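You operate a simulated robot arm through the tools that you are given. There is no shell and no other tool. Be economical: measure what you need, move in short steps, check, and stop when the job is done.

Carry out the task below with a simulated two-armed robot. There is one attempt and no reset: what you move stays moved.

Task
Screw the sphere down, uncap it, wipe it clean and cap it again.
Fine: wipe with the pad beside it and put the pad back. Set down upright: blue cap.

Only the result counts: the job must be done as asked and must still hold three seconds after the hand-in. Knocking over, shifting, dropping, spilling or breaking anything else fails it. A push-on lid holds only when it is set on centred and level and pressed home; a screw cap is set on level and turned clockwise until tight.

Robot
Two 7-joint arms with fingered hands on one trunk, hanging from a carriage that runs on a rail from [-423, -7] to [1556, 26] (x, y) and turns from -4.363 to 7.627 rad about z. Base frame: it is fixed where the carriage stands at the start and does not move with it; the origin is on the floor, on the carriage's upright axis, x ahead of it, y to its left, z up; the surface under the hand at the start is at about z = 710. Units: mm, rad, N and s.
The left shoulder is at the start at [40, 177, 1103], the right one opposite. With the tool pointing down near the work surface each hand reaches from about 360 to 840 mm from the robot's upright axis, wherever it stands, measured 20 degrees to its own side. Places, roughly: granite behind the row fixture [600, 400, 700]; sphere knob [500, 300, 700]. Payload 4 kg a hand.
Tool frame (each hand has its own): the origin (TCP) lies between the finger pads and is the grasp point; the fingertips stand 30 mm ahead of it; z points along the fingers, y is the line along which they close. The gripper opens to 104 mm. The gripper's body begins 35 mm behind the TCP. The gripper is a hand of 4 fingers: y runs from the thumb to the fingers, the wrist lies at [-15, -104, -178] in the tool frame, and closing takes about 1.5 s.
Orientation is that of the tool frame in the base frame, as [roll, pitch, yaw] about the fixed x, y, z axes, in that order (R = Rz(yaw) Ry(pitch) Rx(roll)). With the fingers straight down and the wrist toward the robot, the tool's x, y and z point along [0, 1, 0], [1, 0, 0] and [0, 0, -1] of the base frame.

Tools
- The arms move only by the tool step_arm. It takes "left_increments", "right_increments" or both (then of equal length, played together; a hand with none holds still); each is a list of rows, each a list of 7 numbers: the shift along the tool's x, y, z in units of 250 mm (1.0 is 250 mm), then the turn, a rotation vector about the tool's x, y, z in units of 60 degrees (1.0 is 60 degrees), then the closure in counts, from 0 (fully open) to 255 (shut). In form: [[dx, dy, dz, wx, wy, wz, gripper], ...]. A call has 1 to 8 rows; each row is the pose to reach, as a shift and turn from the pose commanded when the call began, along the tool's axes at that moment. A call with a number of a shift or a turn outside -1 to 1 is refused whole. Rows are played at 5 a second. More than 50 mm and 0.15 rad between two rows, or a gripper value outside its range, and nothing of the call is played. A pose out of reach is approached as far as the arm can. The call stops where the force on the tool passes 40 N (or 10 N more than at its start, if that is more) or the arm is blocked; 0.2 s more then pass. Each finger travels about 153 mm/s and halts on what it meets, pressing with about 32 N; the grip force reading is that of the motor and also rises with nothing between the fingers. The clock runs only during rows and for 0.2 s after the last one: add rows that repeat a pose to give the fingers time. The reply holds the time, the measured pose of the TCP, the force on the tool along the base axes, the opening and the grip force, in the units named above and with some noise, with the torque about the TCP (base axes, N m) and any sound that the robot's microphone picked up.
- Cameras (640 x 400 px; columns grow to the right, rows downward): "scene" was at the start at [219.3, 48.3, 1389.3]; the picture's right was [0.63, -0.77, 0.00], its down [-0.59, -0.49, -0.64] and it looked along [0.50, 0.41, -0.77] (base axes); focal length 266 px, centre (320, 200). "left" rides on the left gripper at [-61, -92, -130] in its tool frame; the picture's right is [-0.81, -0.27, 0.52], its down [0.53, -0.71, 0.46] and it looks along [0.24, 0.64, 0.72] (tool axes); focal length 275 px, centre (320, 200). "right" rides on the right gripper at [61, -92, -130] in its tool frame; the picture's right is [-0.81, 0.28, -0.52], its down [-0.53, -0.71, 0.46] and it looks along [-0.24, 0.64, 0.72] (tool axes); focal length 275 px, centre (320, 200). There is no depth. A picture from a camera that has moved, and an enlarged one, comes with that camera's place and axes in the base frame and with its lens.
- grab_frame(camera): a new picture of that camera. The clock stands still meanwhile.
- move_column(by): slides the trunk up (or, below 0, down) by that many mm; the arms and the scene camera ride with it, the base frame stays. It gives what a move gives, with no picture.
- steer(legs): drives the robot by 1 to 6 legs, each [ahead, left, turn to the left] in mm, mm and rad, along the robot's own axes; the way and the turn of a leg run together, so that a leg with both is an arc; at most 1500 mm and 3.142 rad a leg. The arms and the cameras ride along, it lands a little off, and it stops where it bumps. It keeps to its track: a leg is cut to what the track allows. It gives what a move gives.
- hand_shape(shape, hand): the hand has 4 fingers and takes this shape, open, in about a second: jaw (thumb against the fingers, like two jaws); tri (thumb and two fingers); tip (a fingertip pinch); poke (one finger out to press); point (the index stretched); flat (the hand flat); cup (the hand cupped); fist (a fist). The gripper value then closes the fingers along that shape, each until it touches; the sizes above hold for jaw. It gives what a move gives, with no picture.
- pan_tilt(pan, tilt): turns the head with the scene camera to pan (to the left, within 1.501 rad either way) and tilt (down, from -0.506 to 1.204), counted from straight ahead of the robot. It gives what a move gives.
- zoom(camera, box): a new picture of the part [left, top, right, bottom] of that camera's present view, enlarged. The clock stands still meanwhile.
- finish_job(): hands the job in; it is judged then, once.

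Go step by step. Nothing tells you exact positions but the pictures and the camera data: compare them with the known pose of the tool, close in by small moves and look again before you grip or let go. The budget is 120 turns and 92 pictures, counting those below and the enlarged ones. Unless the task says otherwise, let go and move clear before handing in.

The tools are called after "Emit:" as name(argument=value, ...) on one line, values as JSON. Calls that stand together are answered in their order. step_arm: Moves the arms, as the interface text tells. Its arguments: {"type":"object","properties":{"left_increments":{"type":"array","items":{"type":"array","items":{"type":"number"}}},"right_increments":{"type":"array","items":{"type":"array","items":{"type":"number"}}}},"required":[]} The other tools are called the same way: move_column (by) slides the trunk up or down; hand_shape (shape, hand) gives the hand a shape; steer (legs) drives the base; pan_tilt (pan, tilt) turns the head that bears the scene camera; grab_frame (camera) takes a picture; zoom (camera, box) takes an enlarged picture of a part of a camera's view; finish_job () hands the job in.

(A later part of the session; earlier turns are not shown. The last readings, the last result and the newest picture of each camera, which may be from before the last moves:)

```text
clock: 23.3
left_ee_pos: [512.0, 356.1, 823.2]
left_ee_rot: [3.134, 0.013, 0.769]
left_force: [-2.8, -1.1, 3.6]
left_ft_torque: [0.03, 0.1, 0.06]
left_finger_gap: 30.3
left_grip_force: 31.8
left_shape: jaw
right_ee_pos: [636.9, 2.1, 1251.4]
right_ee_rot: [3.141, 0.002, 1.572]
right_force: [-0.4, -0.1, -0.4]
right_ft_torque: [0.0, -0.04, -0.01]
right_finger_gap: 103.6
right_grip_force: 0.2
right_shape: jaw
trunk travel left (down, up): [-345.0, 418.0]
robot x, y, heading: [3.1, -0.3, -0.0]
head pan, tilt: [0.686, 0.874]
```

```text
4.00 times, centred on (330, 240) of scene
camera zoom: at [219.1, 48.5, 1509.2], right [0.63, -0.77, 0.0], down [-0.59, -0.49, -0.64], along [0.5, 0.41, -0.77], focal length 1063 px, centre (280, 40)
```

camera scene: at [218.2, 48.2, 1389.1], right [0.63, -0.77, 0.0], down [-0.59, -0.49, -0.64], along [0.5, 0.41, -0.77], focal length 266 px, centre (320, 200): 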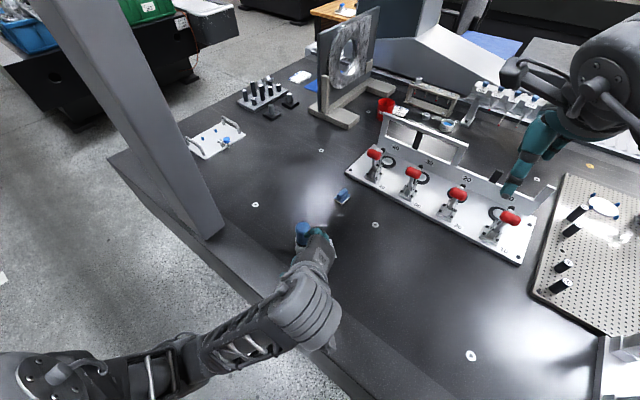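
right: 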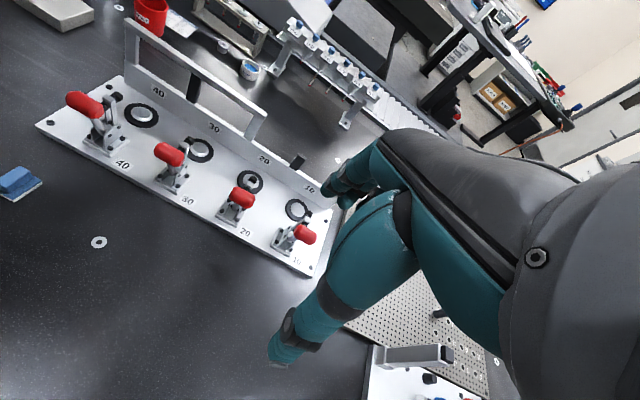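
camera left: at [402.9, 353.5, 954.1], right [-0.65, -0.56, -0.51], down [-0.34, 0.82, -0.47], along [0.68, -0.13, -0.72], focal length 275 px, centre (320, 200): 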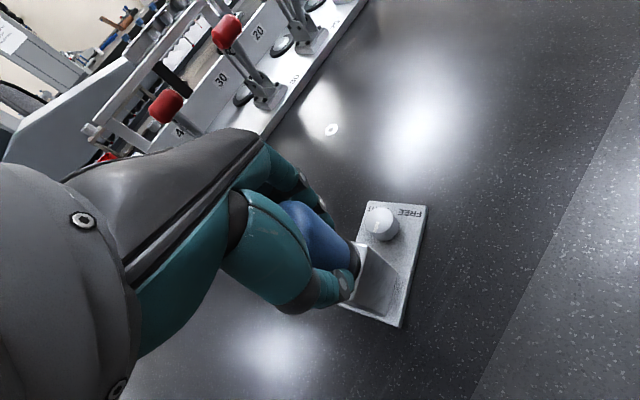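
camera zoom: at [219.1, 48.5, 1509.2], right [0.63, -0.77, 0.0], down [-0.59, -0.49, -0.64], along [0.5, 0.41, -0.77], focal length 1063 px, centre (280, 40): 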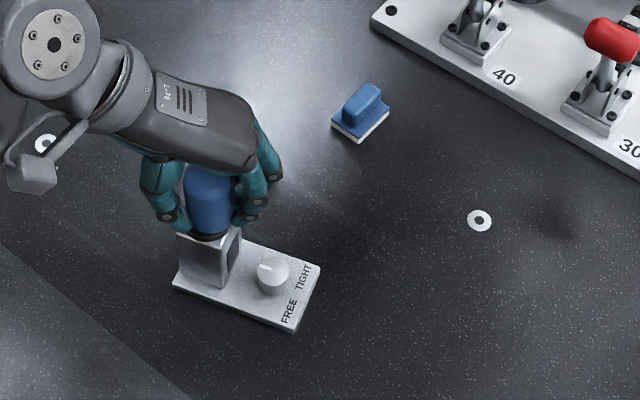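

The cap turned on the block instead, which is close enough. With the left hand keeping the cap steady, I'll bring the right hand in to work the knob, leaning from -y.

Emit:
step_arm(right_increments=[[0.08, -0.06, 0.12, 0, 0.095, 0, 60], [0.17, -0.12, 0.24, 0, 0.19, 0, 60], [0.26, -0.18, 0.36, 0, 0.286, 0, 60], [0.34, -0.24, 0.48, 0, 0.38, 0, 60], [0.43, -0.3, 0.6, 0, 0.476, 0, 60], [0.51, -0.36, 0.73, 0, 0.57, 0, 60], [0.6, -0.43, 0.85, 0, 0.667, 0, 60], [0.6, -0.43, 0.85, 0, 0.667, 0, 60]])

Emit:
grab_frame(camera="right")

```text
clock: 25.1
left_ee_pos: [511.1, 356.7, 822.4]
left_ee_rot: [3.137, 0.013, 0.77]
left_force: [-1.4, -0.6, 0.5]
left_ft_torque: [0.0, 0.02, -0.02]
left_finger_gap: 30.2
left_grip_force: 32.2
left_shape: jaw
right_ee_pos: [529.0, 152.0, 1038.6]
right_ee_rot: [3.141, -0.699, 1.571]
right_force: [0.7, 1.2, 0.3]
right_ft_torque: [0.0, -0.02, 0.0]
right_finger_gap: 79.8
right_grip_force: 0.0
right_shape: jaw
trunk travel left (down, up): [-345.0, 418.0]
robot x, y, heading: [-0.9, -1.4, -0.001]
head pan, tilt: [0.686, 0.874]
```

```text
56 pictures are left
camera right: at [437.8, 114.3, 1176.8], right [0.28, -0.95, -0.13], down [-0.71, -0.11, -0.69], along [0.64, 0.28, -0.71], focal length 275 px, centre (320, 200)
```

right: 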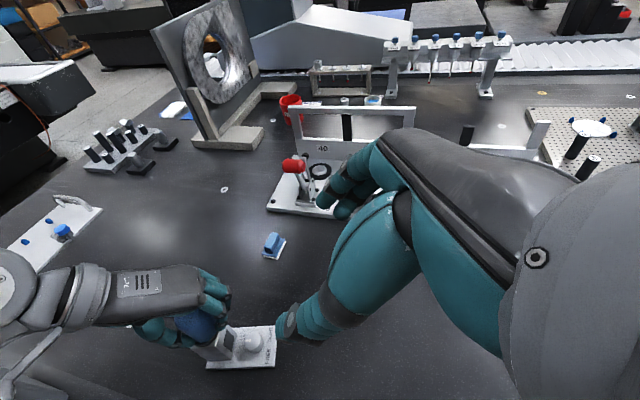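

Emit:
step_arm(right_increments=[[-0.05, 0, 0.158, 0, 0, 0, 80], [-0.1, 0, 0.317, 0, 0, 0, 100], [-0.15, 0, 0.475, 0, 0, 0, 100], [-0.2, 0, 0.634, 0, 0, 0, 100], [-0.25, 0, 0.792, 0, 0, 0, 100], [-0.302, 0.004, 0.951, 0, 0, 0, 100], [-0.302, 0.004, 0.951, 0, 0, 0, 100]])

Emit:
grab_frame(camera="right")

```text
clock: 26.7
left_ee_pos: [510.4, 354.8, 824.5]
left_ee_rot: [3.135, 0.012, 0.769]
left_force: [-0.6, 0.1, 0.3]
left_ft_torque: [0.0, -0.01, -0.01]
left_finger_gap: 30.5
left_grip_force: 31.9
left_shape: jaw
right_ee_pos: [529.0, 247.3, 804.3]
right_ee_rot: [-3.14, -0.696, 1.57]
right_force: [1.0, 0.0, -0.1]
right_ft_torque: [0.01, 0.0, -0.02]
right_finger_gap: 63.7
right_grip_force: 0.1
right_shape: jaw
trunk travel left (down, up): [-345.0, 418.0]
robot x, y, heading: [-1.6, -3.3, -0.0]
head pan, tilt: [0.686, 0.874]
```

```text
55 pictures are left
camera right: at [436.9, 209.0, 942.0], right [0.28, -0.95, -0.13], down [-0.71, -0.12, -0.69], along [0.64, 0.28, -0.71], focal length 275 px, centre (320, 200)
```

right: 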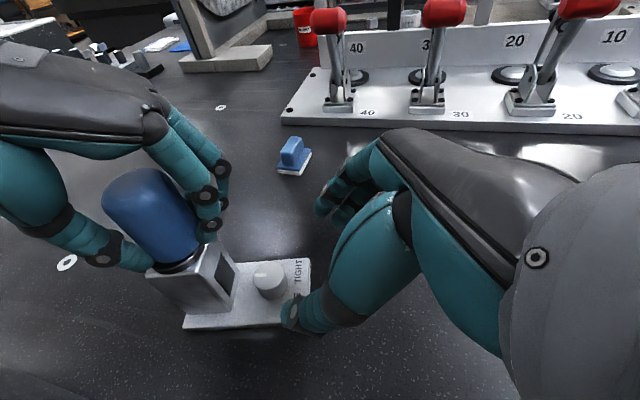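

Emit:
step_arm(right_increments=[[0.003, 0.007, 0.095, 0, 0, 0, 115], [0.006, 0.007, 0.189, 0, 0, 0, 120], [0.006, 0.007, 0.189, 0, 0, 0, 120]])

Emit:
zoom(camera="right", box=[140, 160, 400, 350])

```text
clock: 27.5
left_ee_pos: [511.5, 356.4, 823.5]
left_ee_rot: [3.135, 0.012, 0.77]
left_force: [-1.3, -0.5, 0.1]
left_ft_torque: [-0.01, -0.01, -0.02]
left_finger_gap: 30.6
left_grip_force: 32.2
left_shape: jaw
right_ee_pos: [531.4, 278.8, 773.0]
right_ee_rot: [3.14, -0.697, 1.572]
right_force: [0.6, 0.9, 0.2]
right_ft_torque: [-0.02, 0.03, -0.02]
right_finger_gap: 55.5
right_grip_force: 0.0
right_shape: jaw
trunk travel left (down, up): [-345.0, 418.0]
robot x, y, heading: [1.2, -1.6, -0.005]
head pan, tilt: [0.686, 0.874]
```

```text
2.11 times, centred on (270, 255) of right
camera zoom: at [439.7, 240.9, 910.1], right [0.28, -0.95, -0.12], down [-0.71, -0.12, -0.69], along [0.64, 0.28, -0.71], focal length 580 px, centre (425, 84)
```

zoom: 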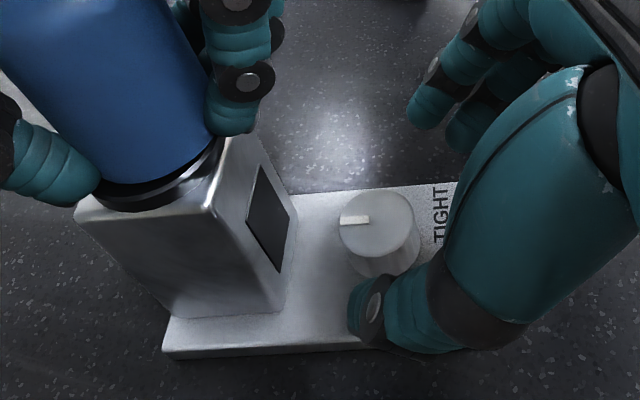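

Emit:
step_arm(right_increments=[[0, 0, 0.06, 0, 0, 0, 120], [0, 0, 0.118, 0, 0, 0, 120], [0, 0, 0.118, 0, 0, 0, 120]])

Emit:
zoom(camera="right", box=[140, 160, 400, 350])

```text
clock: 28.3
left_ee_pos: [513.8, 354.7, 824.4]
left_ee_rot: [3.135, 0.012, 0.769]
left_force: [-4.9, 5.0, 4.0]
left_ft_torque: [0.19, 0.19, 0.0]
left_finger_gap: 29.9
left_grip_force: 31.7
left_shape: jaw
right_ee_pos: [535.5, 294.5, 752.2]
right_ee_rot: [3.134, -0.698, 1.572]
right_force: [3.6, -12.9, 23.1]
right_ft_torque: [-0.62, -0.77, -0.39]
right_finger_gap: 55.6
right_grip_force: 0.1
right_shape: jaw
trunk travel left (down, up): [-345.0, 418.0]
robot x, y, heading: [3.3, 1.4, 0.005]
head pan, tilt: [0.686, 0.874]
```

```text
2.11 times, centred on (270, 255) of right
camera zoom: at [443.9, 257.9, 890.1], right [0.27, -0.95, -0.12], down [-0.71, -0.11, -0.69], along [0.65, 0.28, -0.71], focal length 580 px, centre (425, 84)
```

zoom: 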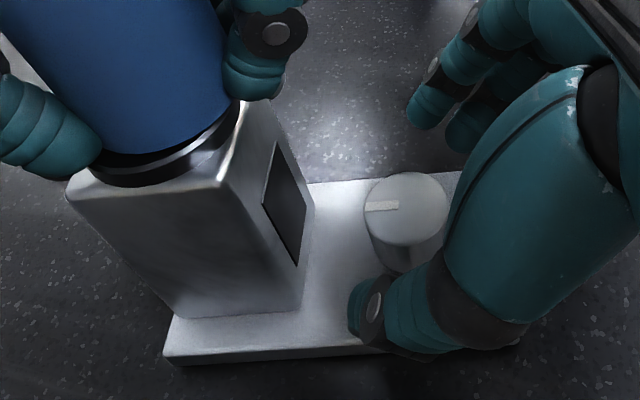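

The fingertips are pressing on the plate. I'll back off 5 mm and then close.

Emit:
step_arm(right_increments=[[0, 0, -0.022, 0, 0, 0, 120], [0, 0, -0.022, 0, 0, 0, 150], [0, 0, -0.022, 0, 0, 0, 170], [0, 0, -0.022, 0, 0, 0, 190], [0, 0, -0.022, 0, 0, 0, 210], [0, 0, -0.022, 0, 0, 0, 210]])

Emit:
zoom(camera="right", box=[140, 160, 400, 350])

```text
clock: 29.7
left_ee_pos: [512.2, 355.0, 824.8]
left_ee_rot: [3.133, 0.011, 0.769]
left_force: [-4.5, 4.8, 3.9]
left_ft_torque: [0.22, 0.22, 0.03]
left_finger_gap: 29.9
left_grip_force: 32.1
left_shape: jaw
right_ee_pos: [532.5, 293.3, 753.9]
right_ee_rot: [3.139, -0.697, 1.573]
right_force: [2.3, -10.8, 19.0]
right_ft_torque: [-0.61, -0.8, -0.35]
right_finger_gap: 19.2
right_grip_force: 31.9
right_shape: jaw
trunk travel left (down, up): [-345.0, 418.0]
robot x, y, heading: [-1.2, 1.5, -0.001]
head pan, tilt: [0.686, 0.874]
```

```text
2.11 times, centred on (270, 255) of right
camera zoom: at [441.3, 256.0, 892.3], right [0.28, -0.95, -0.12], down [-0.71, -0.12, -0.69], along [0.65, 0.28, -0.71], focal length 580 px, centre (425, 84)
```

zoom: 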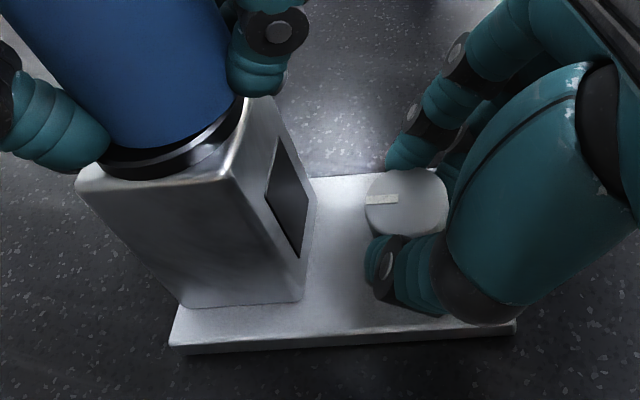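

The knob is gripped, and the mark points toward the block. Turning clockwise 32°.

Emit:
step_arm(right_increments=[[0.0045, -0.0085, -0.0042, -0.0857, 0, 0.1021, 220], [0.0058, -0.0169, -0.0031, -0.1714, 0, 0.2042, 220], [0.008, -0.0249, -0.0012, -0.2572, 0, 0.3064, 220], [0.0111, -0.0324, 0.0014, -0.3429, 0, 0.4085, 220]])

Emit:
zoom(camera="right", box=[140, 160, 400, 350])

```text
clock: 30.7
left_ee_pos: [515.4, 354.2, 826.7]
left_ee_rot: [3.125, 0.008, 0.768]
left_force: [0.8, -11.6, 24.8]
left_ft_torque: [-0.98, -0.5, 0.05]
left_finger_gap: 30.3
left_grip_force: 32.5
left_shape: jaw
right_ee_pos: [512.7, 260.6, 775.4]
right_ee_rot: [-3.139, -0.7, 1.011]
right_force: [-6.2, 0.1, 0.2]
right_ft_torque: [-0.1, 0.14, 0.03]
right_finger_gap: 15.7
right_grip_force: 32.1
right_shape: jaw
right hand out of reach, approached as far as the arm can: row 1, 2, 3, 4
trunk travel left (down, up): [-345.0, 418.0]
robot x, y, heading: [-0.2, 0.8, 0.003]
head pan, tilt: [0.686, 0.874]
```

```text
2.11 times, centred on (270, 255) of right
camera zoom: at [417.0, 277.7, 913.5], right [-0.27, -0.95, -0.13], down [-0.67, 0.28, -0.69], along [0.69, -0.1, -0.71], focal length 580 px, centre (425, 84)
```

zoom: 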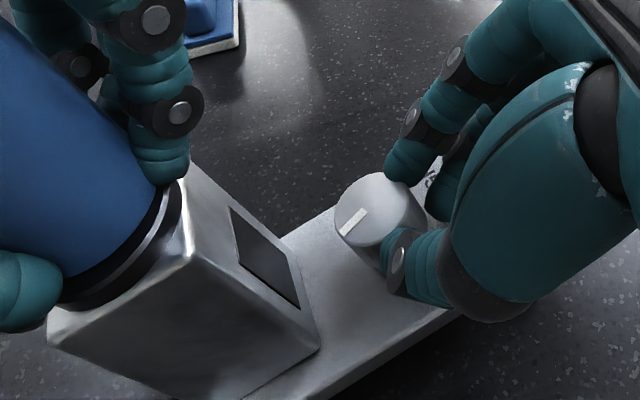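

The right arm ran out of reach and slipped off. I'll open the right hand and back it away to see the state.

Emit:
step_arm(right_increments=[[0, 0, 0, 0, 0, 0, 120], [0, 0, -0.02, 0, 0, 0, 120], [0, 0, -0.15, 0, 0, 0, 100], [0, 0.05, -0.32, 0, 0, 0, 100], [0, 0.1, -0.48, 0, 0, 0, 100], [0, 0.1, -0.64, 0, 0, 0, 100]])

Emit:
grab_frame(camera="right")

Emit:
zoom(camera="scene", box=[270, 195, 370, 275])

```text
clock: 32.1
left_ee_pos: [511.3, 355.6, 822.2]
left_ee_rot: [3.136, 0.015, 0.768]
left_force: [-1.6, -1.7, -1.4]
left_ft_torque: [-0.04, -0.03, 0.0]
left_finger_gap: 29.2
left_grip_force: 31.9
left_shape: jaw
right_ee_pos: [476.0, 157.9, 897.0]
right_ee_rot: [-3.14, -0.698, 1.013]
right_force: [-0.5, -0.1, 0.0]
right_ft_torque: [-0.01, 0.01, 0.01]
right_finger_gap: 62.8
right_grip_force: 0.0
right_shape: jaw
trunk travel left (down, up): [-345.0, 418.0]
robot x, y, heading: [0.3, 1.3, -0.0]
head pan, tilt: [0.686, 0.874]
```

```text
50 pictures are left
camera right: at [379.5, 174.8, 1034.9], right [-0.27, -0.95, -0.12], down [-0.67, 0.28, -0.69], along [0.69, -0.1, -0.71], focal length 275 px, centre (320, 200)
```

right: 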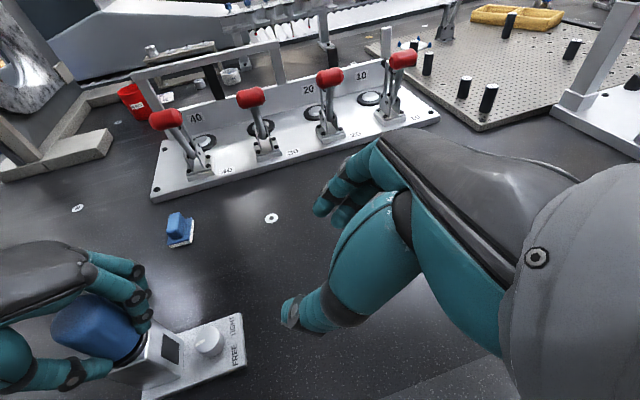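

```text
5.00 times, centred on (320, 235) of scene
camera zoom: at [219.0, 48.1, 1509.2], right [0.63, -0.77, 0.0], down [-0.59, -0.49, -0.64], along [0.5, 0.41, -0.77], focal length 1328 px, centre (320, 25)
```

zoom: 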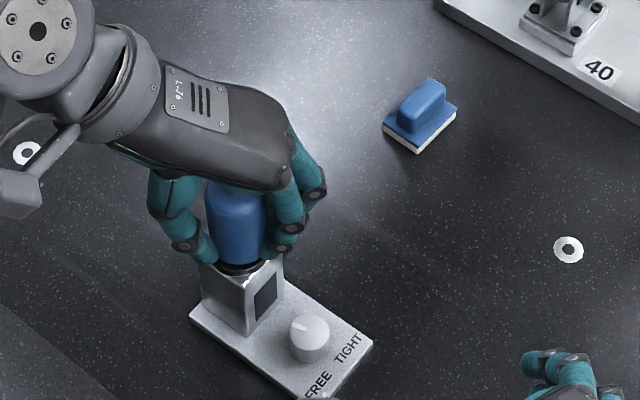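

Emit:
zoom(camera="scene", box=[305, 245, 345, 275])

Emit:
zoom(camera="right", box=[140, 300, 260, 390])

```text
13.33 times, centred on (325, 260) of scene
camera zoom: at [219.0, 48.1, 1509.2], right [0.63, -0.77, 0.0], down [-0.59, -0.49, -0.64], along [0.5, 0.41, -0.77], focal length 3542 px, centre (253, -600)
```

zoom: 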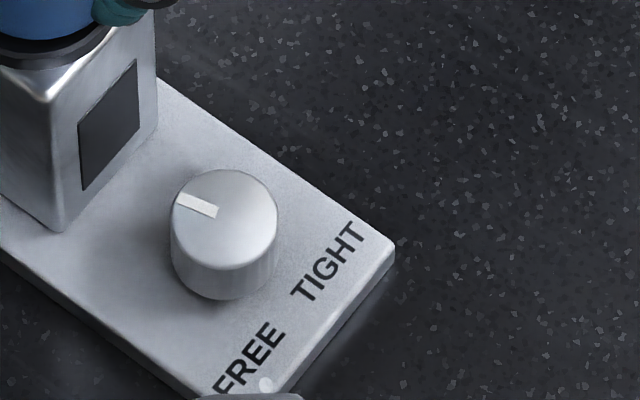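

```text
4.44 times, centred on (200, 345) of right
camera zoom: at [379.5, 174.8, 1034.9], right [-0.27, -0.95, -0.12], down [-0.67, 0.28, -0.69], along [0.69, -0.1, -0.71], focal length 1224 px, centre (853, -444)
```

zoom: 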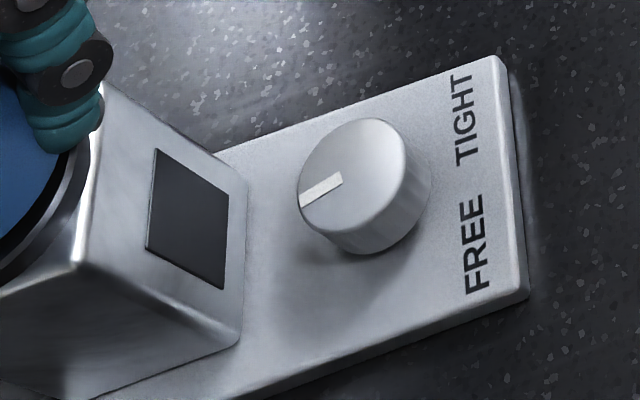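

Fingers of a steeply tilted hand meet the flat knob unevenly, so I'll use the left hand with only a slight tilt. First it lets go of the cap and rises, while the right hand retreats.

Emit:
step_arm(left_increments=[[0, 0, 0, 0, 0, 0, 120], [0, 0, 0, 0, 0, 0, 60], [0, 0, 0, 0, 0, 0, 0], [0, 0, -0.1, 0, 0, 0, 0], [0, 0, -0.25, 0, 0, 0, 0], [0, 0, -0.42, 0, 0, -0.12, 0], [-0.1, 0, -0.45, 0, 0, -0.25, 0], [-0.2, 0, -0.45, 0, 0, -0.37, 0]], right_increments=[[0, 0, -0.1, 0, 0, 0, 60], [0, 0, -0.2, 0, 0, 0, 60], [0, 0, -0.3, 0, 0, 0, 60], [0, 0, -0.4, 0, 0, 0, 60], [0, 0, -0.5, 0, 0, 0, 60], [0, 0, -0.5, 0, 0, 0, 60], [0, 0, -0.5, 0, 0, 0, 60], [0, 0, -0.5, 0, 0, 0, 60]])

```text
clock: 33.9
left_ee_pos: [478.6, 321.0, 935.7]
left_ee_rot: [3.14, 0.013, 1.159]
left_force: [-0.7, -0.7, -0.7]
left_ft_torque: [0.0, 0.0, -0.02]
left_finger_gap: 103.8
left_grip_force: 0.0
left_shape: jaw
right_ee_pos: [436.0, 91.2, 989.6]
right_ee_rot: [3.14, -0.699, 1.013]
right_force: [0.1, -0.3, -0.1]
right_ft_torque: [0.02, 0.01, -0.01]
right_finger_gap: 79.3
right_grip_force: 0.1
right_shape: jaw
trunk travel left (down, up): [-345.0, 418.0]
robot x, y, heading: [-0.8, 0.2, 0.0]
head pan, tilt: [0.686, 0.874]
```

Emit:
step_arm(left_increments=[[-0.009, 0.031, 0.03, 0, 0, -0.129, 60], [-0.018, 0.062, 0.08, 0, 0, -0.258, 100], [-0.027, 0.093, 0.13, 0, 0, -0.387, 120], [-0.036, 0.123, 0.18, 0, 0, -0.516, 120], [-0.045, 0.154, 0.24, 0, 0, -0.645, 120], [-0.054, 0.185, 0.3, 0, 0, -0.774, 120], [-0.054, 0.185, 0.3, 0, 0, -0.774, 120]])

Emit:
step_arm(left_increments=[[0, 0, 0.05, 0, 0.14, 0, 120], [0, 0, 0.1, 0, 0.3, 0, 120], [0, 0, 0.1, 0, 0.3, 0, 120]])

Emit:
grab_frame(camera="left")

```text
clock: 35.5
left_ee_pos: [514.6, 290.6, 861.0]
left_ee_rot: [-3.131, 0.013, 1.969]
left_force: [-0.4, 0.2, -0.3]
left_ft_torque: [0.0, 0.02, 0.0]
left_finger_gap: 55.4
left_grip_force: 0.1
left_shape: jaw
right_ee_pos: [436.2, 92.9, 991.0]
right_ee_rot: [3.141, -0.7, 1.012]
right_force: [-0.1, -0.1, -0.3]
right_ft_torque: [0.0, 0.01, 0.02]
right_finger_gap: 79.3
right_grip_force: 0.1
right_shape: jaw
trunk travel left (down, up): [-345.0, 418.0]
robot x, y, heading: [1.1, 2.2, -0.001]
head pan, tilt: [0.686, 0.874]
```

```text
refused: row 2 steps farther than a row can; nothing moved
```

```text
46 pictures are left
camera left: at [455.0, 200.6, 994.0], right [0.06, -0.86, -0.51], down [-0.87, 0.21, -0.46], along [0.5, 0.46, -0.73], focal length 275 px, centre (320, 200)
```

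left: 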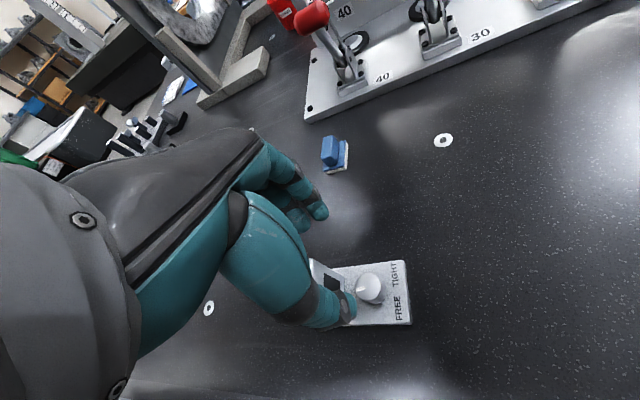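

Knob at about (517,301). Tilting 15° and lowering to a stage 40 mm above it.

Emit:
step_arm(left_increments=[[-0.015, 0.012, 0.134, 0, 0.125, 0, 120], [-0.031, 0.025, 0.268, 0, 0.25, 0, 120], [-0.031, 0.025, 0.268, 0, 0.25, 0, 120]])

Emit:
zoom(camera="left", box=[200, 150, 460, 350])

```text
clock: 36.3
left_ee_pos: [519.0, 282.9, 795.1]
left_ee_rot: [-3.134, -0.251, 1.964]
left_force: [0.9, -0.2, 0.8]
left_ft_torque: [0.0, 0.01, 0.0]
left_finger_gap: 55.6
left_grip_force: 0.0
left_shape: jaw
right_ee_pos: [435.5, 93.2, 989.9]
right_ee_rot: [-3.142, -0.698, 1.012]
right_force: [-0.4, -0.1, -0.1]
right_ft_torque: [0.0, 0.0, 0.01]
right_finger_gap: 79.6
right_grip_force: 0.1
right_shape: jaw
trunk travel left (down, up): [-345.0, 418.0]
robot x, y, heading: [-0.5, 1.2, 0.005]
head pan, tilt: [0.686, 0.874]
```

```text
2.00 times, centred on (330, 250) of left
camera zoom: at [473.0, 163.5, 907.8], right [-0.01, -0.71, -0.7], down [-0.9, 0.3, -0.3], along [0.43, 0.63, -0.65], focal length 551 px, centre (300, 100)
```

zoom: 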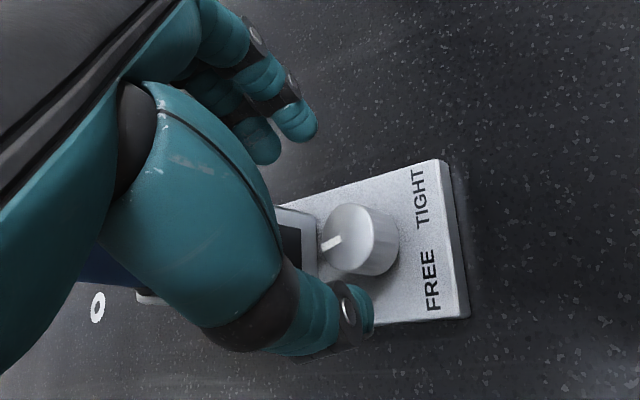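

Emit:
step_arm(left_increments=[[0.004, 0.012, 0.084, 0, 0, 0, 120], [0.008, 0.023, 0.168, 0, 0, 0, 120], [0.008, 0.023, 0.168, 0, 0, 0, 120]])

Emit:
zoom(camera="left", box=[200, 150, 460, 350])

```text
clock: 37.1
left_ee_pos: [521.5, 300.2, 752.7]
left_ee_rot: [-3.132, -0.247, 1.965]
left_force: [0.2, 0.1, 0.0]
left_ft_torque: [0.01, 0.01, 0.04]
left_finger_gap: 55.4
left_grip_force: 0.1
left_shape: jaw
right_ee_pos: [437.3, 91.7, 991.6]
right_ee_rot: [3.14, -0.698, 1.015]
right_force: [0.4, -1.1, 1.4]
right_ft_torque: [-0.01, 0.01, -0.01]
right_finger_gap: 79.4
right_grip_force: 0.0
right_shape: jaw
trunk travel left (down, up): [-345.0, 418.0]
robot x, y, heading: [0.9, -0.9, -0.005]
head pan, tilt: [0.686, 0.874]
```

```text
2.00 times, centred on (330, 250) of left
camera zoom: at [473.5, 180.6, 865.2], right [-0.01, -0.71, -0.7], down [-0.9, 0.3, -0.3], along [0.43, 0.63, -0.65], focal length 551 px, centre (300, 100)
```

zoom: 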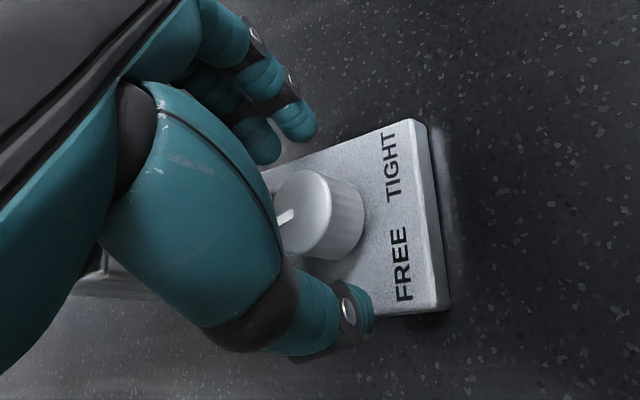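

Emit:
step_arm(left_increments=[[0, 0, 0, 0, 0, 0, 150], [0, 0, 0, 0, 0, 0, 170], [0, 0, 0, 0, 0, 0, 190], [0, 0, 0, 0, 0, 0, 210], [0, 0, 0, 0, 0, 0, 220], [0, 0, 0, 0, 0, 0, 220]])

Emit:
zoom(camera="left", box=[200, 150, 460, 350])

```text
clock: 38.5
left_ee_pos: [520.7, 300.7, 753.3]
left_ee_rot: [-3.131, -0.252, 1.966]
left_force: [-0.6, 0.1, -0.8]
left_ft_torque: [0.04, -0.02, -0.15]
left_finger_gap: 15.6
left_grip_force: 31.8
left_shape: jaw
right_ee_pos: [436.6, 92.8, 990.8]
right_ee_rot: [-3.141, -0.699, 1.011]
right_force: [0.4, 0.3, 0.3]
right_ft_torque: [0.0, -0.03, 0.01]
right_finger_gap: 79.3
right_grip_force: 0.0
right_shape: jaw
trunk travel left (down, up): [-345.0, 418.0]
robot x, y, heading: [-1.7, 0.9, 0.005]
head pan, tilt: [0.686, 0.874]
```

```text
2.00 times, centred on (330, 250) of left
camera zoom: at [473.0, 180.8, 865.0], right [-0.01, -0.71, -0.7], down [-0.9, 0.3, -0.3], along [0.43, 0.63, -0.65], focal length 551 px, centre (300, 100)
```

zoom: 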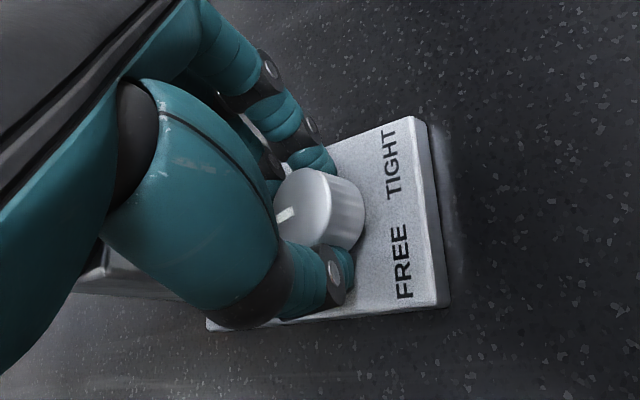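

The grip looks balanced. Turning clockwise 24°, then checking.

Emit:
step_arm(left_increments=[[0.0007, -0.0026, 0, -0.0347, 0, 0.1288, 220], [0.0014, -0.0052, 0, -0.0694, 0, 0.2576, 220], [0.0021, -0.0078, 0, -0.1041, 0, 0.3864, 220]])

Emit:
zoom(camera="left", box=[200, 150, 460, 350])

```text
clock: 39.3
left_ee_pos: [519.0, 298.7, 753.1]
left_ee_rot: [-3.136, -0.248, 1.547]
left_force: [-0.7, 1.7, -7.5]
left_ft_torque: [0.0, -0.06, -0.01]
left_finger_gap: 15.0
left_grip_force: 32.0
left_shape: jaw
right_ee_pos: [436.7, 93.0, 990.2]
right_ee_rot: [-3.141, -0.698, 1.012]
right_force: [-0.5, -0.3, -0.1]
right_ft_torque: [-0.02, 0.01, 0.01]
right_finger_gap: 79.4
right_grip_force: 0.1
right_shape: jaw
trunk travel left (down, up): [-345.0, 418.0]
robot x, y, heading: [-0.6, 4.0, 0.002]
head pan, tilt: [0.686, 0.874]
```

```text
2.00 times, centred on (330, 250) of left
camera zoom: at [426.8, 209.7, 865.5], right [-0.29, -0.65, -0.7], down [-0.7, 0.65, -0.31], along [0.65, 0.4, -0.65], focal length 551 px, centre (300, 100)
```

zoom: 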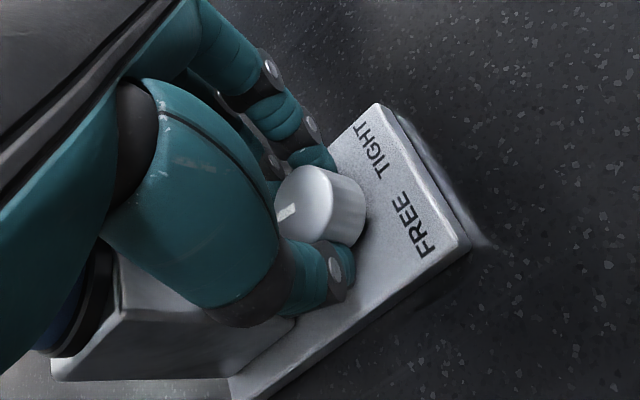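

The knob turns and the plate stays put. Continuing clockwise.

Emit:
step_arm(left_increments=[[0.0007, -0.0026, 0, -0.0347, 0, 0.1288, 220], [0.0014, -0.0052, 0, -0.0694, 0, 0.2576, 220], [0.0021, -0.0078, 0, -0.1041, 0, 0.3864, 220], [0.0028, -0.0104, 0, -0.1388, 0, 0.5152, 220]])

Emit:
zoom(camera="scene", box=[270, 195, 370, 275])

```text
clock: 40.3
left_ee_pos: [517.3, 301.1, 754.6]
left_ee_rot: [3.14, -0.252, 0.991]
left_force: [-1.0, 9.9, -6.3]
left_ft_torque: [0.25, 0.04, 0.19]
left_finger_gap: 14.5
left_grip_force: 31.6
left_shape: jaw
right_ee_pos: [434.6, 93.7, 990.2]
right_ee_rot: [-3.139, -0.701, 1.011]
right_force: [1.1, -1.0, 0.4]
right_ft_torque: [0.04, -0.01, -0.02]
right_finger_gap: 79.1
right_grip_force: 0.1
right_shape: jaw
trunk travel left (down, up): [-345.0, 418.0]
robot x, y, heading: [1.2, -2.2, 0.001]
head pan, tilt: [0.686, 0.874]
```

```text
5.00 times, centred on (320, 235) of scene
camera zoom: at [218.9, 49.3, 1509.2], right [0.63, -0.77, 0.0], down [-0.59, -0.49, -0.64], along [0.5, 0.41, -0.77], focal length 1328 px, centre (320, 25)
```

zoom: 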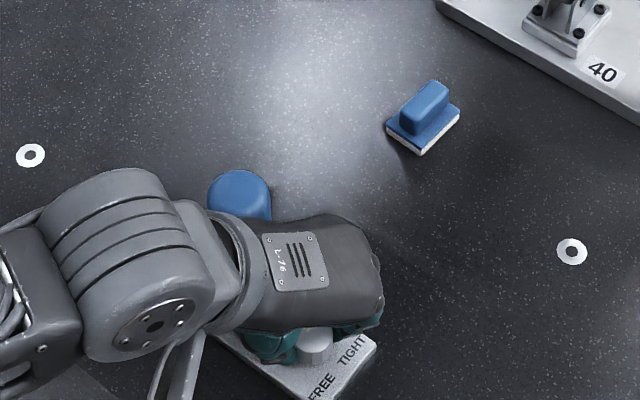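

Turned about 56°. I'll open slightly, swing back and regrip.

Emit:
step_arm(left_increments=[[0, 0, 0, 0, 0, 0, 175], [0, 0, 0, 0, 0, 0, 175], [-0.0007, 0.0026, 0, 0.0347, 0, -0.1288, 170], [-0.0014, 0.0052, 0, 0.0694, 0, -0.2576, 165], [-0.0021, 0.0078, 0, 0.1041, 0, -0.3864, 165], [-0.0028, 0.0104, 0, 0.1388, 0, -0.5152, 165], [-0.0035, 0.013, 0, 0.1735, 0, -0.644, 165], [-0.0042, 0.0156, 0, 0.2082, 0, -0.7728, 165]])

Emit:
zoom(camera="left", box=[200, 150, 460, 350])

```text
clock: 42.1
left_ee_pos: [521.8, 294.6, 754.8]
left_ee_rot: [-3.136, -0.25, 1.828]
left_force: [1.0, -0.8, 0.2]
left_ft_torque: [0.02, -0.03, -0.06]
left_finger_gap: 36.5
left_grip_force: 0.0
left_shape: jaw
right_ee_pos: [437.0, 91.3, 990.5]
right_ee_rot: [-3.14, -0.697, 1.011]
right_force: [-0.5, -0.9, 0.0]
right_ft_torque: [-0.02, -0.01, -0.05]
right_finger_gap: 79.3
right_grip_force: 0.2
right_shape: jaw
trunk travel left (down, up): [-345.0, 418.0]
robot x, y, heading: [1.5, -1.9, -0.002]
head pan, tilt: [0.686, 0.874]
```

```text
2.00 times, centred on (330, 250) of left
camera zoom: at [457.6, 183.8, 867.2], right [-0.1, -0.71, -0.7], down [-0.85, 0.42, -0.31], along [0.51, 0.56, -0.65], focal length 551 px, centre (300, 100)
```

zoom: 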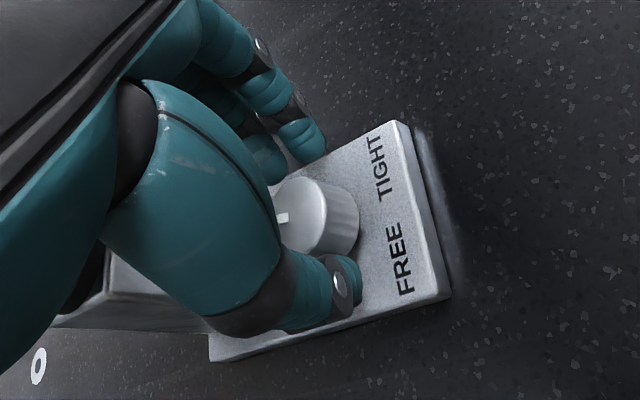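

Emit:
step_arm(left_increments=[[0, 0, 0, 0, 0, 0, 200], [0, 0, 0, 0, 0, 0, 235], [0, 0, 0, 0, 0, 0, 235], [0.0007, -0.0026, 0, -0.0347, 0, 0.1288, 235], [0.0014, -0.0052, 0, -0.0694, 0, 0.2576, 235], [0.0021, -0.0078, 0, -0.1041, 0, 0.3864, 235]])

Emit:
zoom(camera="left", box=[260, 190, 380, 290])

```text
clock: 43.5
left_ee_pos: [517.3, 296.5, 755.1]
left_ee_rot: [-3.14, -0.249, 1.407]
left_force: [-6.7, 3.4, 6.7]
left_ft_torque: [0.09, 0.22, 0.15]
left_finger_gap: 18.6
left_grip_force: 31.8
left_shape: jaw
right_ee_pos: [436.2, 92.8, 989.8]
right_ee_rot: [-3.14, -0.699, 1.013]
right_force: [0.0, 0.2, -0.1]
right_ft_torque: [-0.01, -0.03, -0.01]
right_finger_gap: 79.5
right_grip_force: 0.0
right_shape: jaw
trunk travel left (down, up): [-345.0, 418.0]
robot x, y, heading: [-3.9, 1.0, -0.002]
head pan, tilt: [0.686, 0.874]
```

```text
4.00 times, centred on (320, 240) of left
camera zoom: at [413.3, 221.6, 866.6], right [-0.38, -0.6, -0.7], down [-0.6, 0.74, -0.31], along [0.7, 0.3, -0.64], focal length 1101 px, centre (320, 40)
```

zoom: 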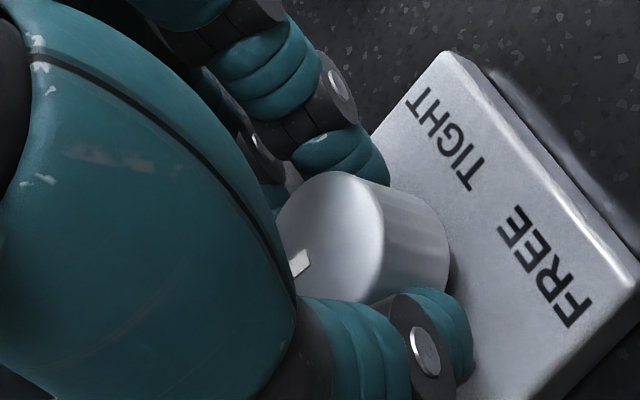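

The fingers slipped on the knob, and the gap readings suggest my contact line lies too far toward the block. I'll open, shift about 8 mm toward -y, swing back and regrip.

Emit:
step_arm(left_increments=[[0, 0, 0, 0, 0, 0, 165], [0, 0, 0, 0, 0, 0, 160], [-0.01, 0.006, -0.003, 0.0347, 0, -0.1288, 155], [-0.02, 0.012, -0.006, 0.0694, 0, -0.2576, 150], [-0.031, 0.017, -0.008, 0.1041, 0, -0.3864, 150], [-0.031, 0.017, -0.008, 0.1041, 0, -0.3864, 150]])

Emit:
zoom(camera="left", box=[240, 170, 400, 300])

```text
clock: 44.9
left_ee_pos: [520.1, 287.2, 755.8]
left_ee_rot: [-3.134, -0.249, 1.826]
left_force: [-0.6, 0.2, -0.4]
left_ft_torque: [-0.02, -0.01, -0.02]
left_finger_gap: 42.6
left_grip_force: 0.0
left_shape: jaw
right_ee_pos: [437.1, 92.1, 990.5]
right_ee_rot: [-3.139, -0.698, 1.012]
right_force: [-0.4, 0.2, 0.7]
right_ft_torque: [-0.02, 0.01, -0.04]
right_finger_gap: 79.3
right_grip_force: 0.1
right_shape: jaw
trunk travel left (down, up): [-345.0, 418.0]
robot x, y, heading: [0.1, -1.1, 0.001]
head pan, tilt: [0.686, 0.874]
```

```text
3.08 times, centred on (320, 235) of left
camera zoom: at [457.0, 175.8, 867.9], right [-0.1, -0.71, -0.7], down [-0.85, 0.42, -0.3], along [0.51, 0.57, -0.65], focal length 847 px, centre (320, 92)
```

zoom: 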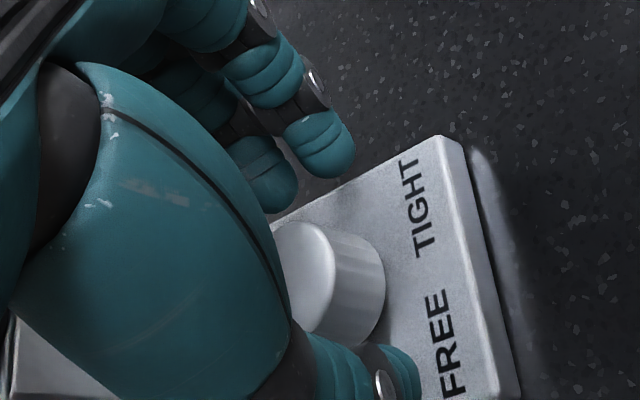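

Emit:
step_arm(left_increments=[[0, 0, 0, 0, 0, 0, 190], [0, 0, 0, 0, 0, 0, 230], [0, 0, 0, 0, 0, 0, 240], [0, 0, 0, 0, 0, 0, 240]])

Emit:
zoom(camera="left", box=[240, 170, 400, 300])

```text
clock: 45.9
left_ee_pos: [519.8, 285.5, 754.1]
left_ee_rot: [-3.133, -0.248, 1.825]
left_force: [-3.3, -2.9, 1.3]
left_ft_torque: [-0.08, 0.07, 0.03]
left_finger_gap: 12.8
left_grip_force: 31.2
left_shape: jaw
right_ee_pos: [436.6, 92.4, 990.6]
right_ee_rot: [-3.141, -0.699, 1.012]
right_force: [0.6, 0.7, -0.2]
right_ft_torque: [-0.01, -0.02, -0.03]
right_finger_gap: 79.4
right_grip_force: 0.0
right_shape: jaw
trunk travel left (down, up): [-345.0, 418.0]
robot x, y, heading: [3.0, -5.4, 0.0]
head pan, tilt: [0.686, 0.874]
```

```text
3.08 times, centred on (320, 235) of left
camera zoom: at [456.0, 174.5, 867.5], right [-0.1, -0.71, -0.7], down [-0.85, 0.43, -0.3], along [0.51, 0.56, -0.65], focal length 847 px, centre (320, 92)
```

zoom: 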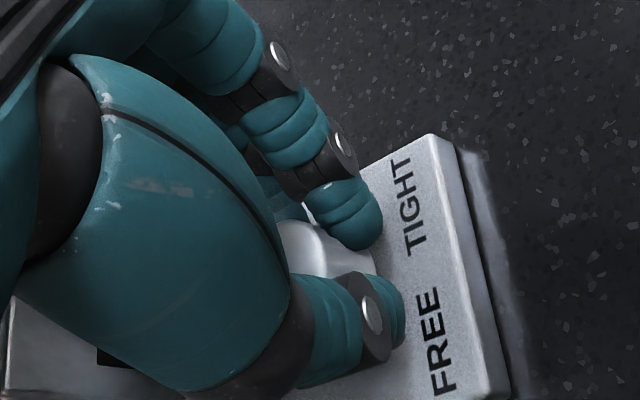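

Now the contact is clearly on the -y side, so the best is in between (y about 296). I'll open, lift off and inspect the knob.

Emit:
step_arm(left_increments=[[0, 0, 0, 0, 0, 0, 150], [0, 0, 0, 0, 0, 0, 120], [0, 0, -0.1, 0, 0, 0, 120], [-0.1, -0.1, -0.25, 0, 0, 0, 120], [-0.2, -0.2, -0.4, 0, 0, 0, 120]])

Emit:
zoom(camera="left", box=[290, 150, 450, 270])

```text
refused: row 4 steps farther than a row can; nothing moved
```

```text
3.33 times, centred on (370, 210) of left
camera zoom: at [456.0, 174.5, 867.5], right [-0.1, -0.71, -0.7], down [-0.85, 0.43, -0.3], along [0.51, 0.56, -0.65], focal length 918 px, centre (153, 167)
```

zoom: 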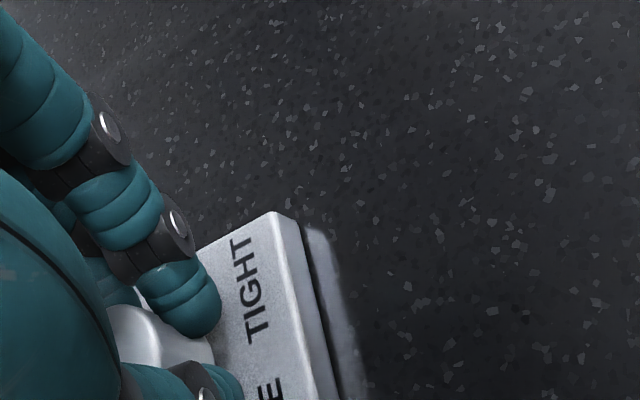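

Emit:
step_arm(left_increments=[[0, 0, 0, 0, 0, 0, 150], [0, 0, 0, 0, 0, 0, 120], [0, 0, -0.12, 0, 0, 0, 120], [-0.05, -0.05, -0.25, 0, 0, 0, 120], [-0.12, -0.12, -0.38, 0, 0, 0, 120], [-0.2, -0.2, -0.48, 0, 0, 0, 120]])

```text
clock: 47.3
left_ee_pos: [492.4, 197.1, 861.0]
left_ee_rot: [-3.134, -0.25, 1.825]
left_force: [0.8, 0.4, 0.6]
left_ft_torque: [-0.02, -0.02, -0.02]
left_finger_gap: 54.7
left_grip_force: 0.1
left_shape: jaw
right_ee_pos: [436.8, 90.9, 990.3]
right_ee_rot: [-3.141, -0.7, 1.011]
right_force: [0.3, -0.2, 0.3]
right_ft_torque: [0.0, 0.0, 0.02]
right_finger_gap: 79.3
right_grip_force: 0.1
right_shape: jaw
trunk travel left (down, up): [-345.0, 418.0]
robot x, y, heading: [0.3, 1.6, 0.001]
head pan, tilt: [0.686, 0.874]
```

Emit:
zoom(camera="left", box=[280, 180, 400, 280])

```text
4.00 times, centred on (340, 230) of left
camera zoom: at [428.6, 85.6, 973.4], right [-0.1, -0.71, -0.7], down [-0.85, 0.43, -0.31], along [0.51, 0.56, -0.65], focal length 1101 px, centre (240, 80)
```

zoom: 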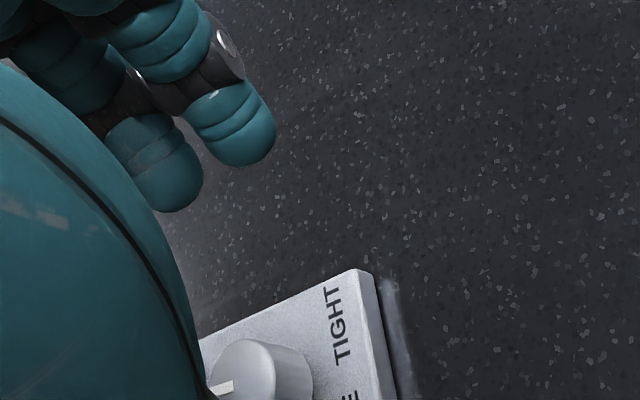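

The mark now reads about 190° clockwise of the label axis, and a lopsided squeeze no longer moved the plate, so it may already be close to tight. I'll regrip centred and turn again to test it.

Emit:
step_arm(left_increments=[[0.081, 0.068, 0.118, 0, 0, 0, 120], [0.162, 0.137, 0.237, 0, 0, 0, 120], [0.243, 0.205, 0.355, 0, 0, 0, 130], [0.243, 0.205, 0.44, 0, 0, 0, 130], [0.243, 0.205, 0.515, 0, 0, 0, 130], [0.243, 0.205, 0.515, 0, 0, 0, 190], [0.243, 0.205, 0.515, 0, 0, 0, 240], [0.243, 0.205, 0.515, 0, 0, 0, 240]])

Emit:
zoom(camera="left", box=[240, 170, 400, 300])

```text
clock: 49.1
left_ee_pos: [518.9, 301.5, 749.2]
left_ee_rot: [-3.136, -0.249, 1.825]
left_force: [-4.3, 0.0, 11.3]
left_ft_torque: [-0.05, -0.06, -0.24]
left_finger_gap: 28.4
left_grip_force: 32.2
left_shape: jaw
right_ee_pos: [437.1, 93.0, 991.1]
right_ee_rot: [3.142, -0.698, 1.012]
right_force: [-0.7, -0.3, 0.1]
right_ft_torque: [0.01, 0.04, 0.02]
right_finger_gap: 79.1
right_grip_force: 0.0
right_shape: jaw
trunk travel left (down, up): [-345.0, 418.0]
robot x, y, heading: [0.3, -3.2, -0.002]
head pan, tilt: [0.686, 0.874]
```

```text
3.08 times, centred on (320, 235) of left
camera zoom: at [455.6, 190.0, 860.8], right [-0.1, -0.71, -0.7], down [-0.85, 0.43, -0.31], along [0.52, 0.56, -0.65], focal length 847 px, centre (320, 92)
```

zoom: 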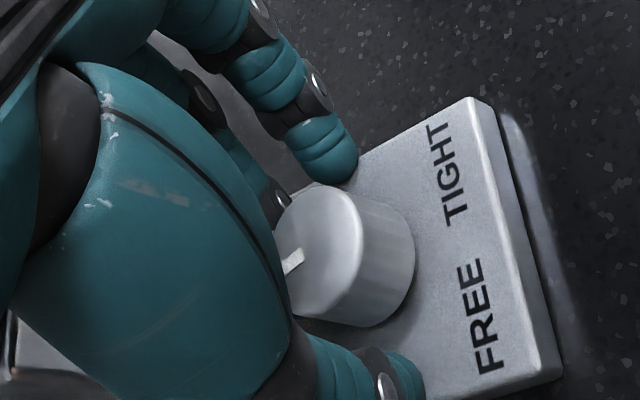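

Emit:
step_arm(left_increments=[[0, 0, 0, 0, 0, 0, 150], [0, 0, 0, 0, 0, 0, 130], [-0.008, 0.002, -0.021, 0, 0, 0, 130], [-0.008, 0.002, -0.021, 0, 0, 0, 180], [-0.008, 0.002, -0.021, 0, 0, 0, 240], [-0.008, 0.002, -0.021, 0, 0, 0, 240], [-0.008, 0.002, -0.021, 0, 0, 0, 240]])

Emit:
zoom(camera="left", box=[240, 170, 400, 300])

```text
clock: 50.7
left_ee_pos: [520.4, 298.3, 752.1]
left_ee_rot: [-3.134, -0.25, 1.826]
left_force: [1.2, 0.6, 0.5]
left_ft_torque: [-0.04, -0.29, -0.17]
left_finger_gap: 21.1
left_grip_force: 31.4
left_shape: jaw
right_ee_pos: [436.4, 92.8, 990.3]
right_ee_rot: [3.141, -0.698, 1.013]
right_force: [-0.2, 0.0, -0.3]
right_ft_torque: [-0.03, -0.02, -0.02]
right_finger_gap: 79.2
right_grip_force: 0.0
right_shape: jaw
trunk travel left (down, up): [-345.0, 418.0]
robot x, y, heading: [1.8, -1.0, 0.004]
head pan, tilt: [0.686, 0.874]
```

```text
3.08 times, centred on (320, 235) of left
camera zoom: at [456.4, 186.7, 864.6], right [-0.1, -0.71, -0.7], down [-0.85, 0.43, -0.3], along [0.51, 0.56, -0.65], focal length 847 px, centre (320, 92)
```

zoom: 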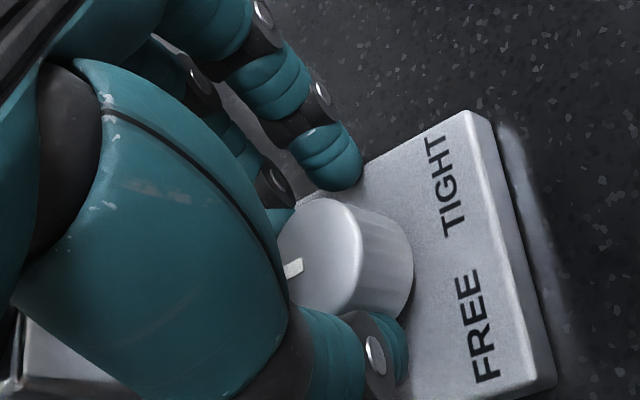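

Emit:
step_arm(left_increments=[[0.0007, -0.0026, 0, -0.0347, 0, 0.1288, 240], [0.0014, -0.0052, 0, -0.0694, 0, 0.2576, 240], [0.0021, -0.0078, 0, -0.1041, 0, 0.3864, 240], [0.0028, -0.0104, 0, -0.1388, 0, 0.5152, 240]])

Emit:
zoom(camera="left", box=[240, 170, 400, 300])

```text
clock: 51.7
left_ee_pos: [514.8, 301.1, 752.4]
left_ee_rot: [-3.138, -0.251, 1.268]
left_force: [-5.7, 12.1, -0.4]
left_ft_torque: [0.24, 0.1, 0.15]
left_finger_gap: 19.1
left_grip_force: 32.5
left_shape: jaw
right_ee_pos: [435.3, 94.7, 988.9]
right_ee_rot: [-3.139, -0.701, 1.012]
right_force: [0.3, 0.2, 0.3]
right_ft_torque: [-0.04, 0.01, -0.02]
right_finger_gap: 79.2
right_grip_force: 0.0
right_shape: jaw
trunk travel left (down, up): [-345.0, 418.0]
robot x, y, heading: [1.9, -0.6, -0.0]
head pan, tilt: [0.686, 0.874]
```

```text
3.08 times, centred on (320, 235) of left
camera zoom: at [401.3, 240.8, 864.5], right [-0.46, -0.54, -0.7], down [-0.49, 0.81, -0.31], along [0.74, 0.21, -0.64], focal length 847 px, centre (320, 92)
```

zoom: 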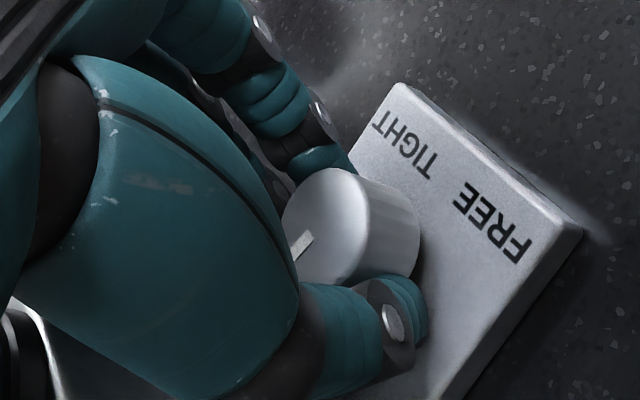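

The hand turned 32° but the knob stayed and the plate didn't move, so it looks tight. I'll check that the plate is held with a small sideways push.

Emit:
step_arm(left_increments=[[-0.005, -0.015, 0, 0, 0, 0, 240], [-0.0092, -0.0306, -0.002, 0, 0, 0, 240], [-0.0092, -0.0306, -0.002, 0, 0, 0, 240]])

Emit:
zoom(camera="scene", box=[270, 195, 370, 275])

```text
clock: 52.5
left_ee_pos: [509.8, 300.1, 753.9]
left_ee_rot: [3.14, -0.252, 1.27]
left_force: [12.9, 17.1, -12.6]
left_ft_torque: [0.34, -0.28, 0.13]
left_finger_gap: 17.7
left_grip_force: 32.2
left_shape: jaw
right_ee_pos: [437.5, 95.9, 992.3]
right_ee_rot: [-3.141, -0.703, 1.012]
right_force: [-0.2, 0.0, 0.1]
right_ft_torque: [-0.01, 0.0, 0.01]
right_finger_gap: 79.3
right_grip_force: 0.0
right_shape: jaw
trunk travel left (down, up): [-345.0, 418.0]
robot x, y, heading: [1.9, 0.7, -0.001]
head pan, tilt: [0.686, 0.874]
```

```text
5.00 times, centred on (320, 235) of scene
camera zoom: at [220.3, 50.0, 1509.5], right [0.63, -0.77, 0.0], down [-0.59, -0.48, -0.64], along [0.5, 0.41, -0.77], focal length 1328 px, centre (320, 25)
```

zoom: 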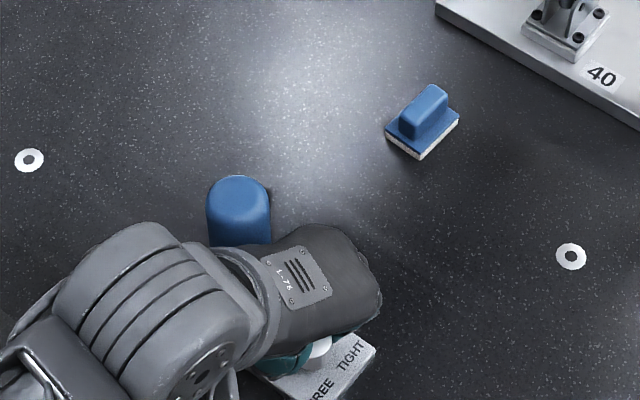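

The plate resists more than 15 N without moving, so it's clamped. I'll release the knob and rise.

Emit:
step_arm(left_increments=[[0, 0, 0, 0, 0, 0, 170], [0.005, 0.015, 0, 0, 0, 0, 160], [0.009, 0.03, -0.1, 0, 0, 0, 150], [0.009, 0.03, -0.28, 0, 0, 0, 100], [0.009, 0.03, -0.46, 0, 0, 0, 50], [0.009, 0.03, -0.64, 0, 0, 0, 0]])

```text
clock: 53.9
left_ee_pos: [503.8, 258.4, 906.6]
left_ee_rot: [3.14, -0.249, 1.269]
left_force: [0.1, 0.5, -0.1]
left_ft_torque: [0.0, 0.01, 0.0]
left_finger_gap: 103.8
left_grip_force: 0.1
left_shape: jaw
right_ee_pos: [437.0, 92.9, 991.0]
right_ee_rot: [-3.142, -0.698, 1.012]
right_force: [0.1, -0.2, 1.0]
right_ft_torque: [-0.02, -0.01, -0.01]
right_finger_gap: 79.5
right_grip_force: 0.0
right_shape: jaw
trunk travel left (down, up): [-345.0, 418.0]
robot x, y, heading: [-0.3, 4.5, -0.002]
head pan, tilt: [0.686, 0.874]
```

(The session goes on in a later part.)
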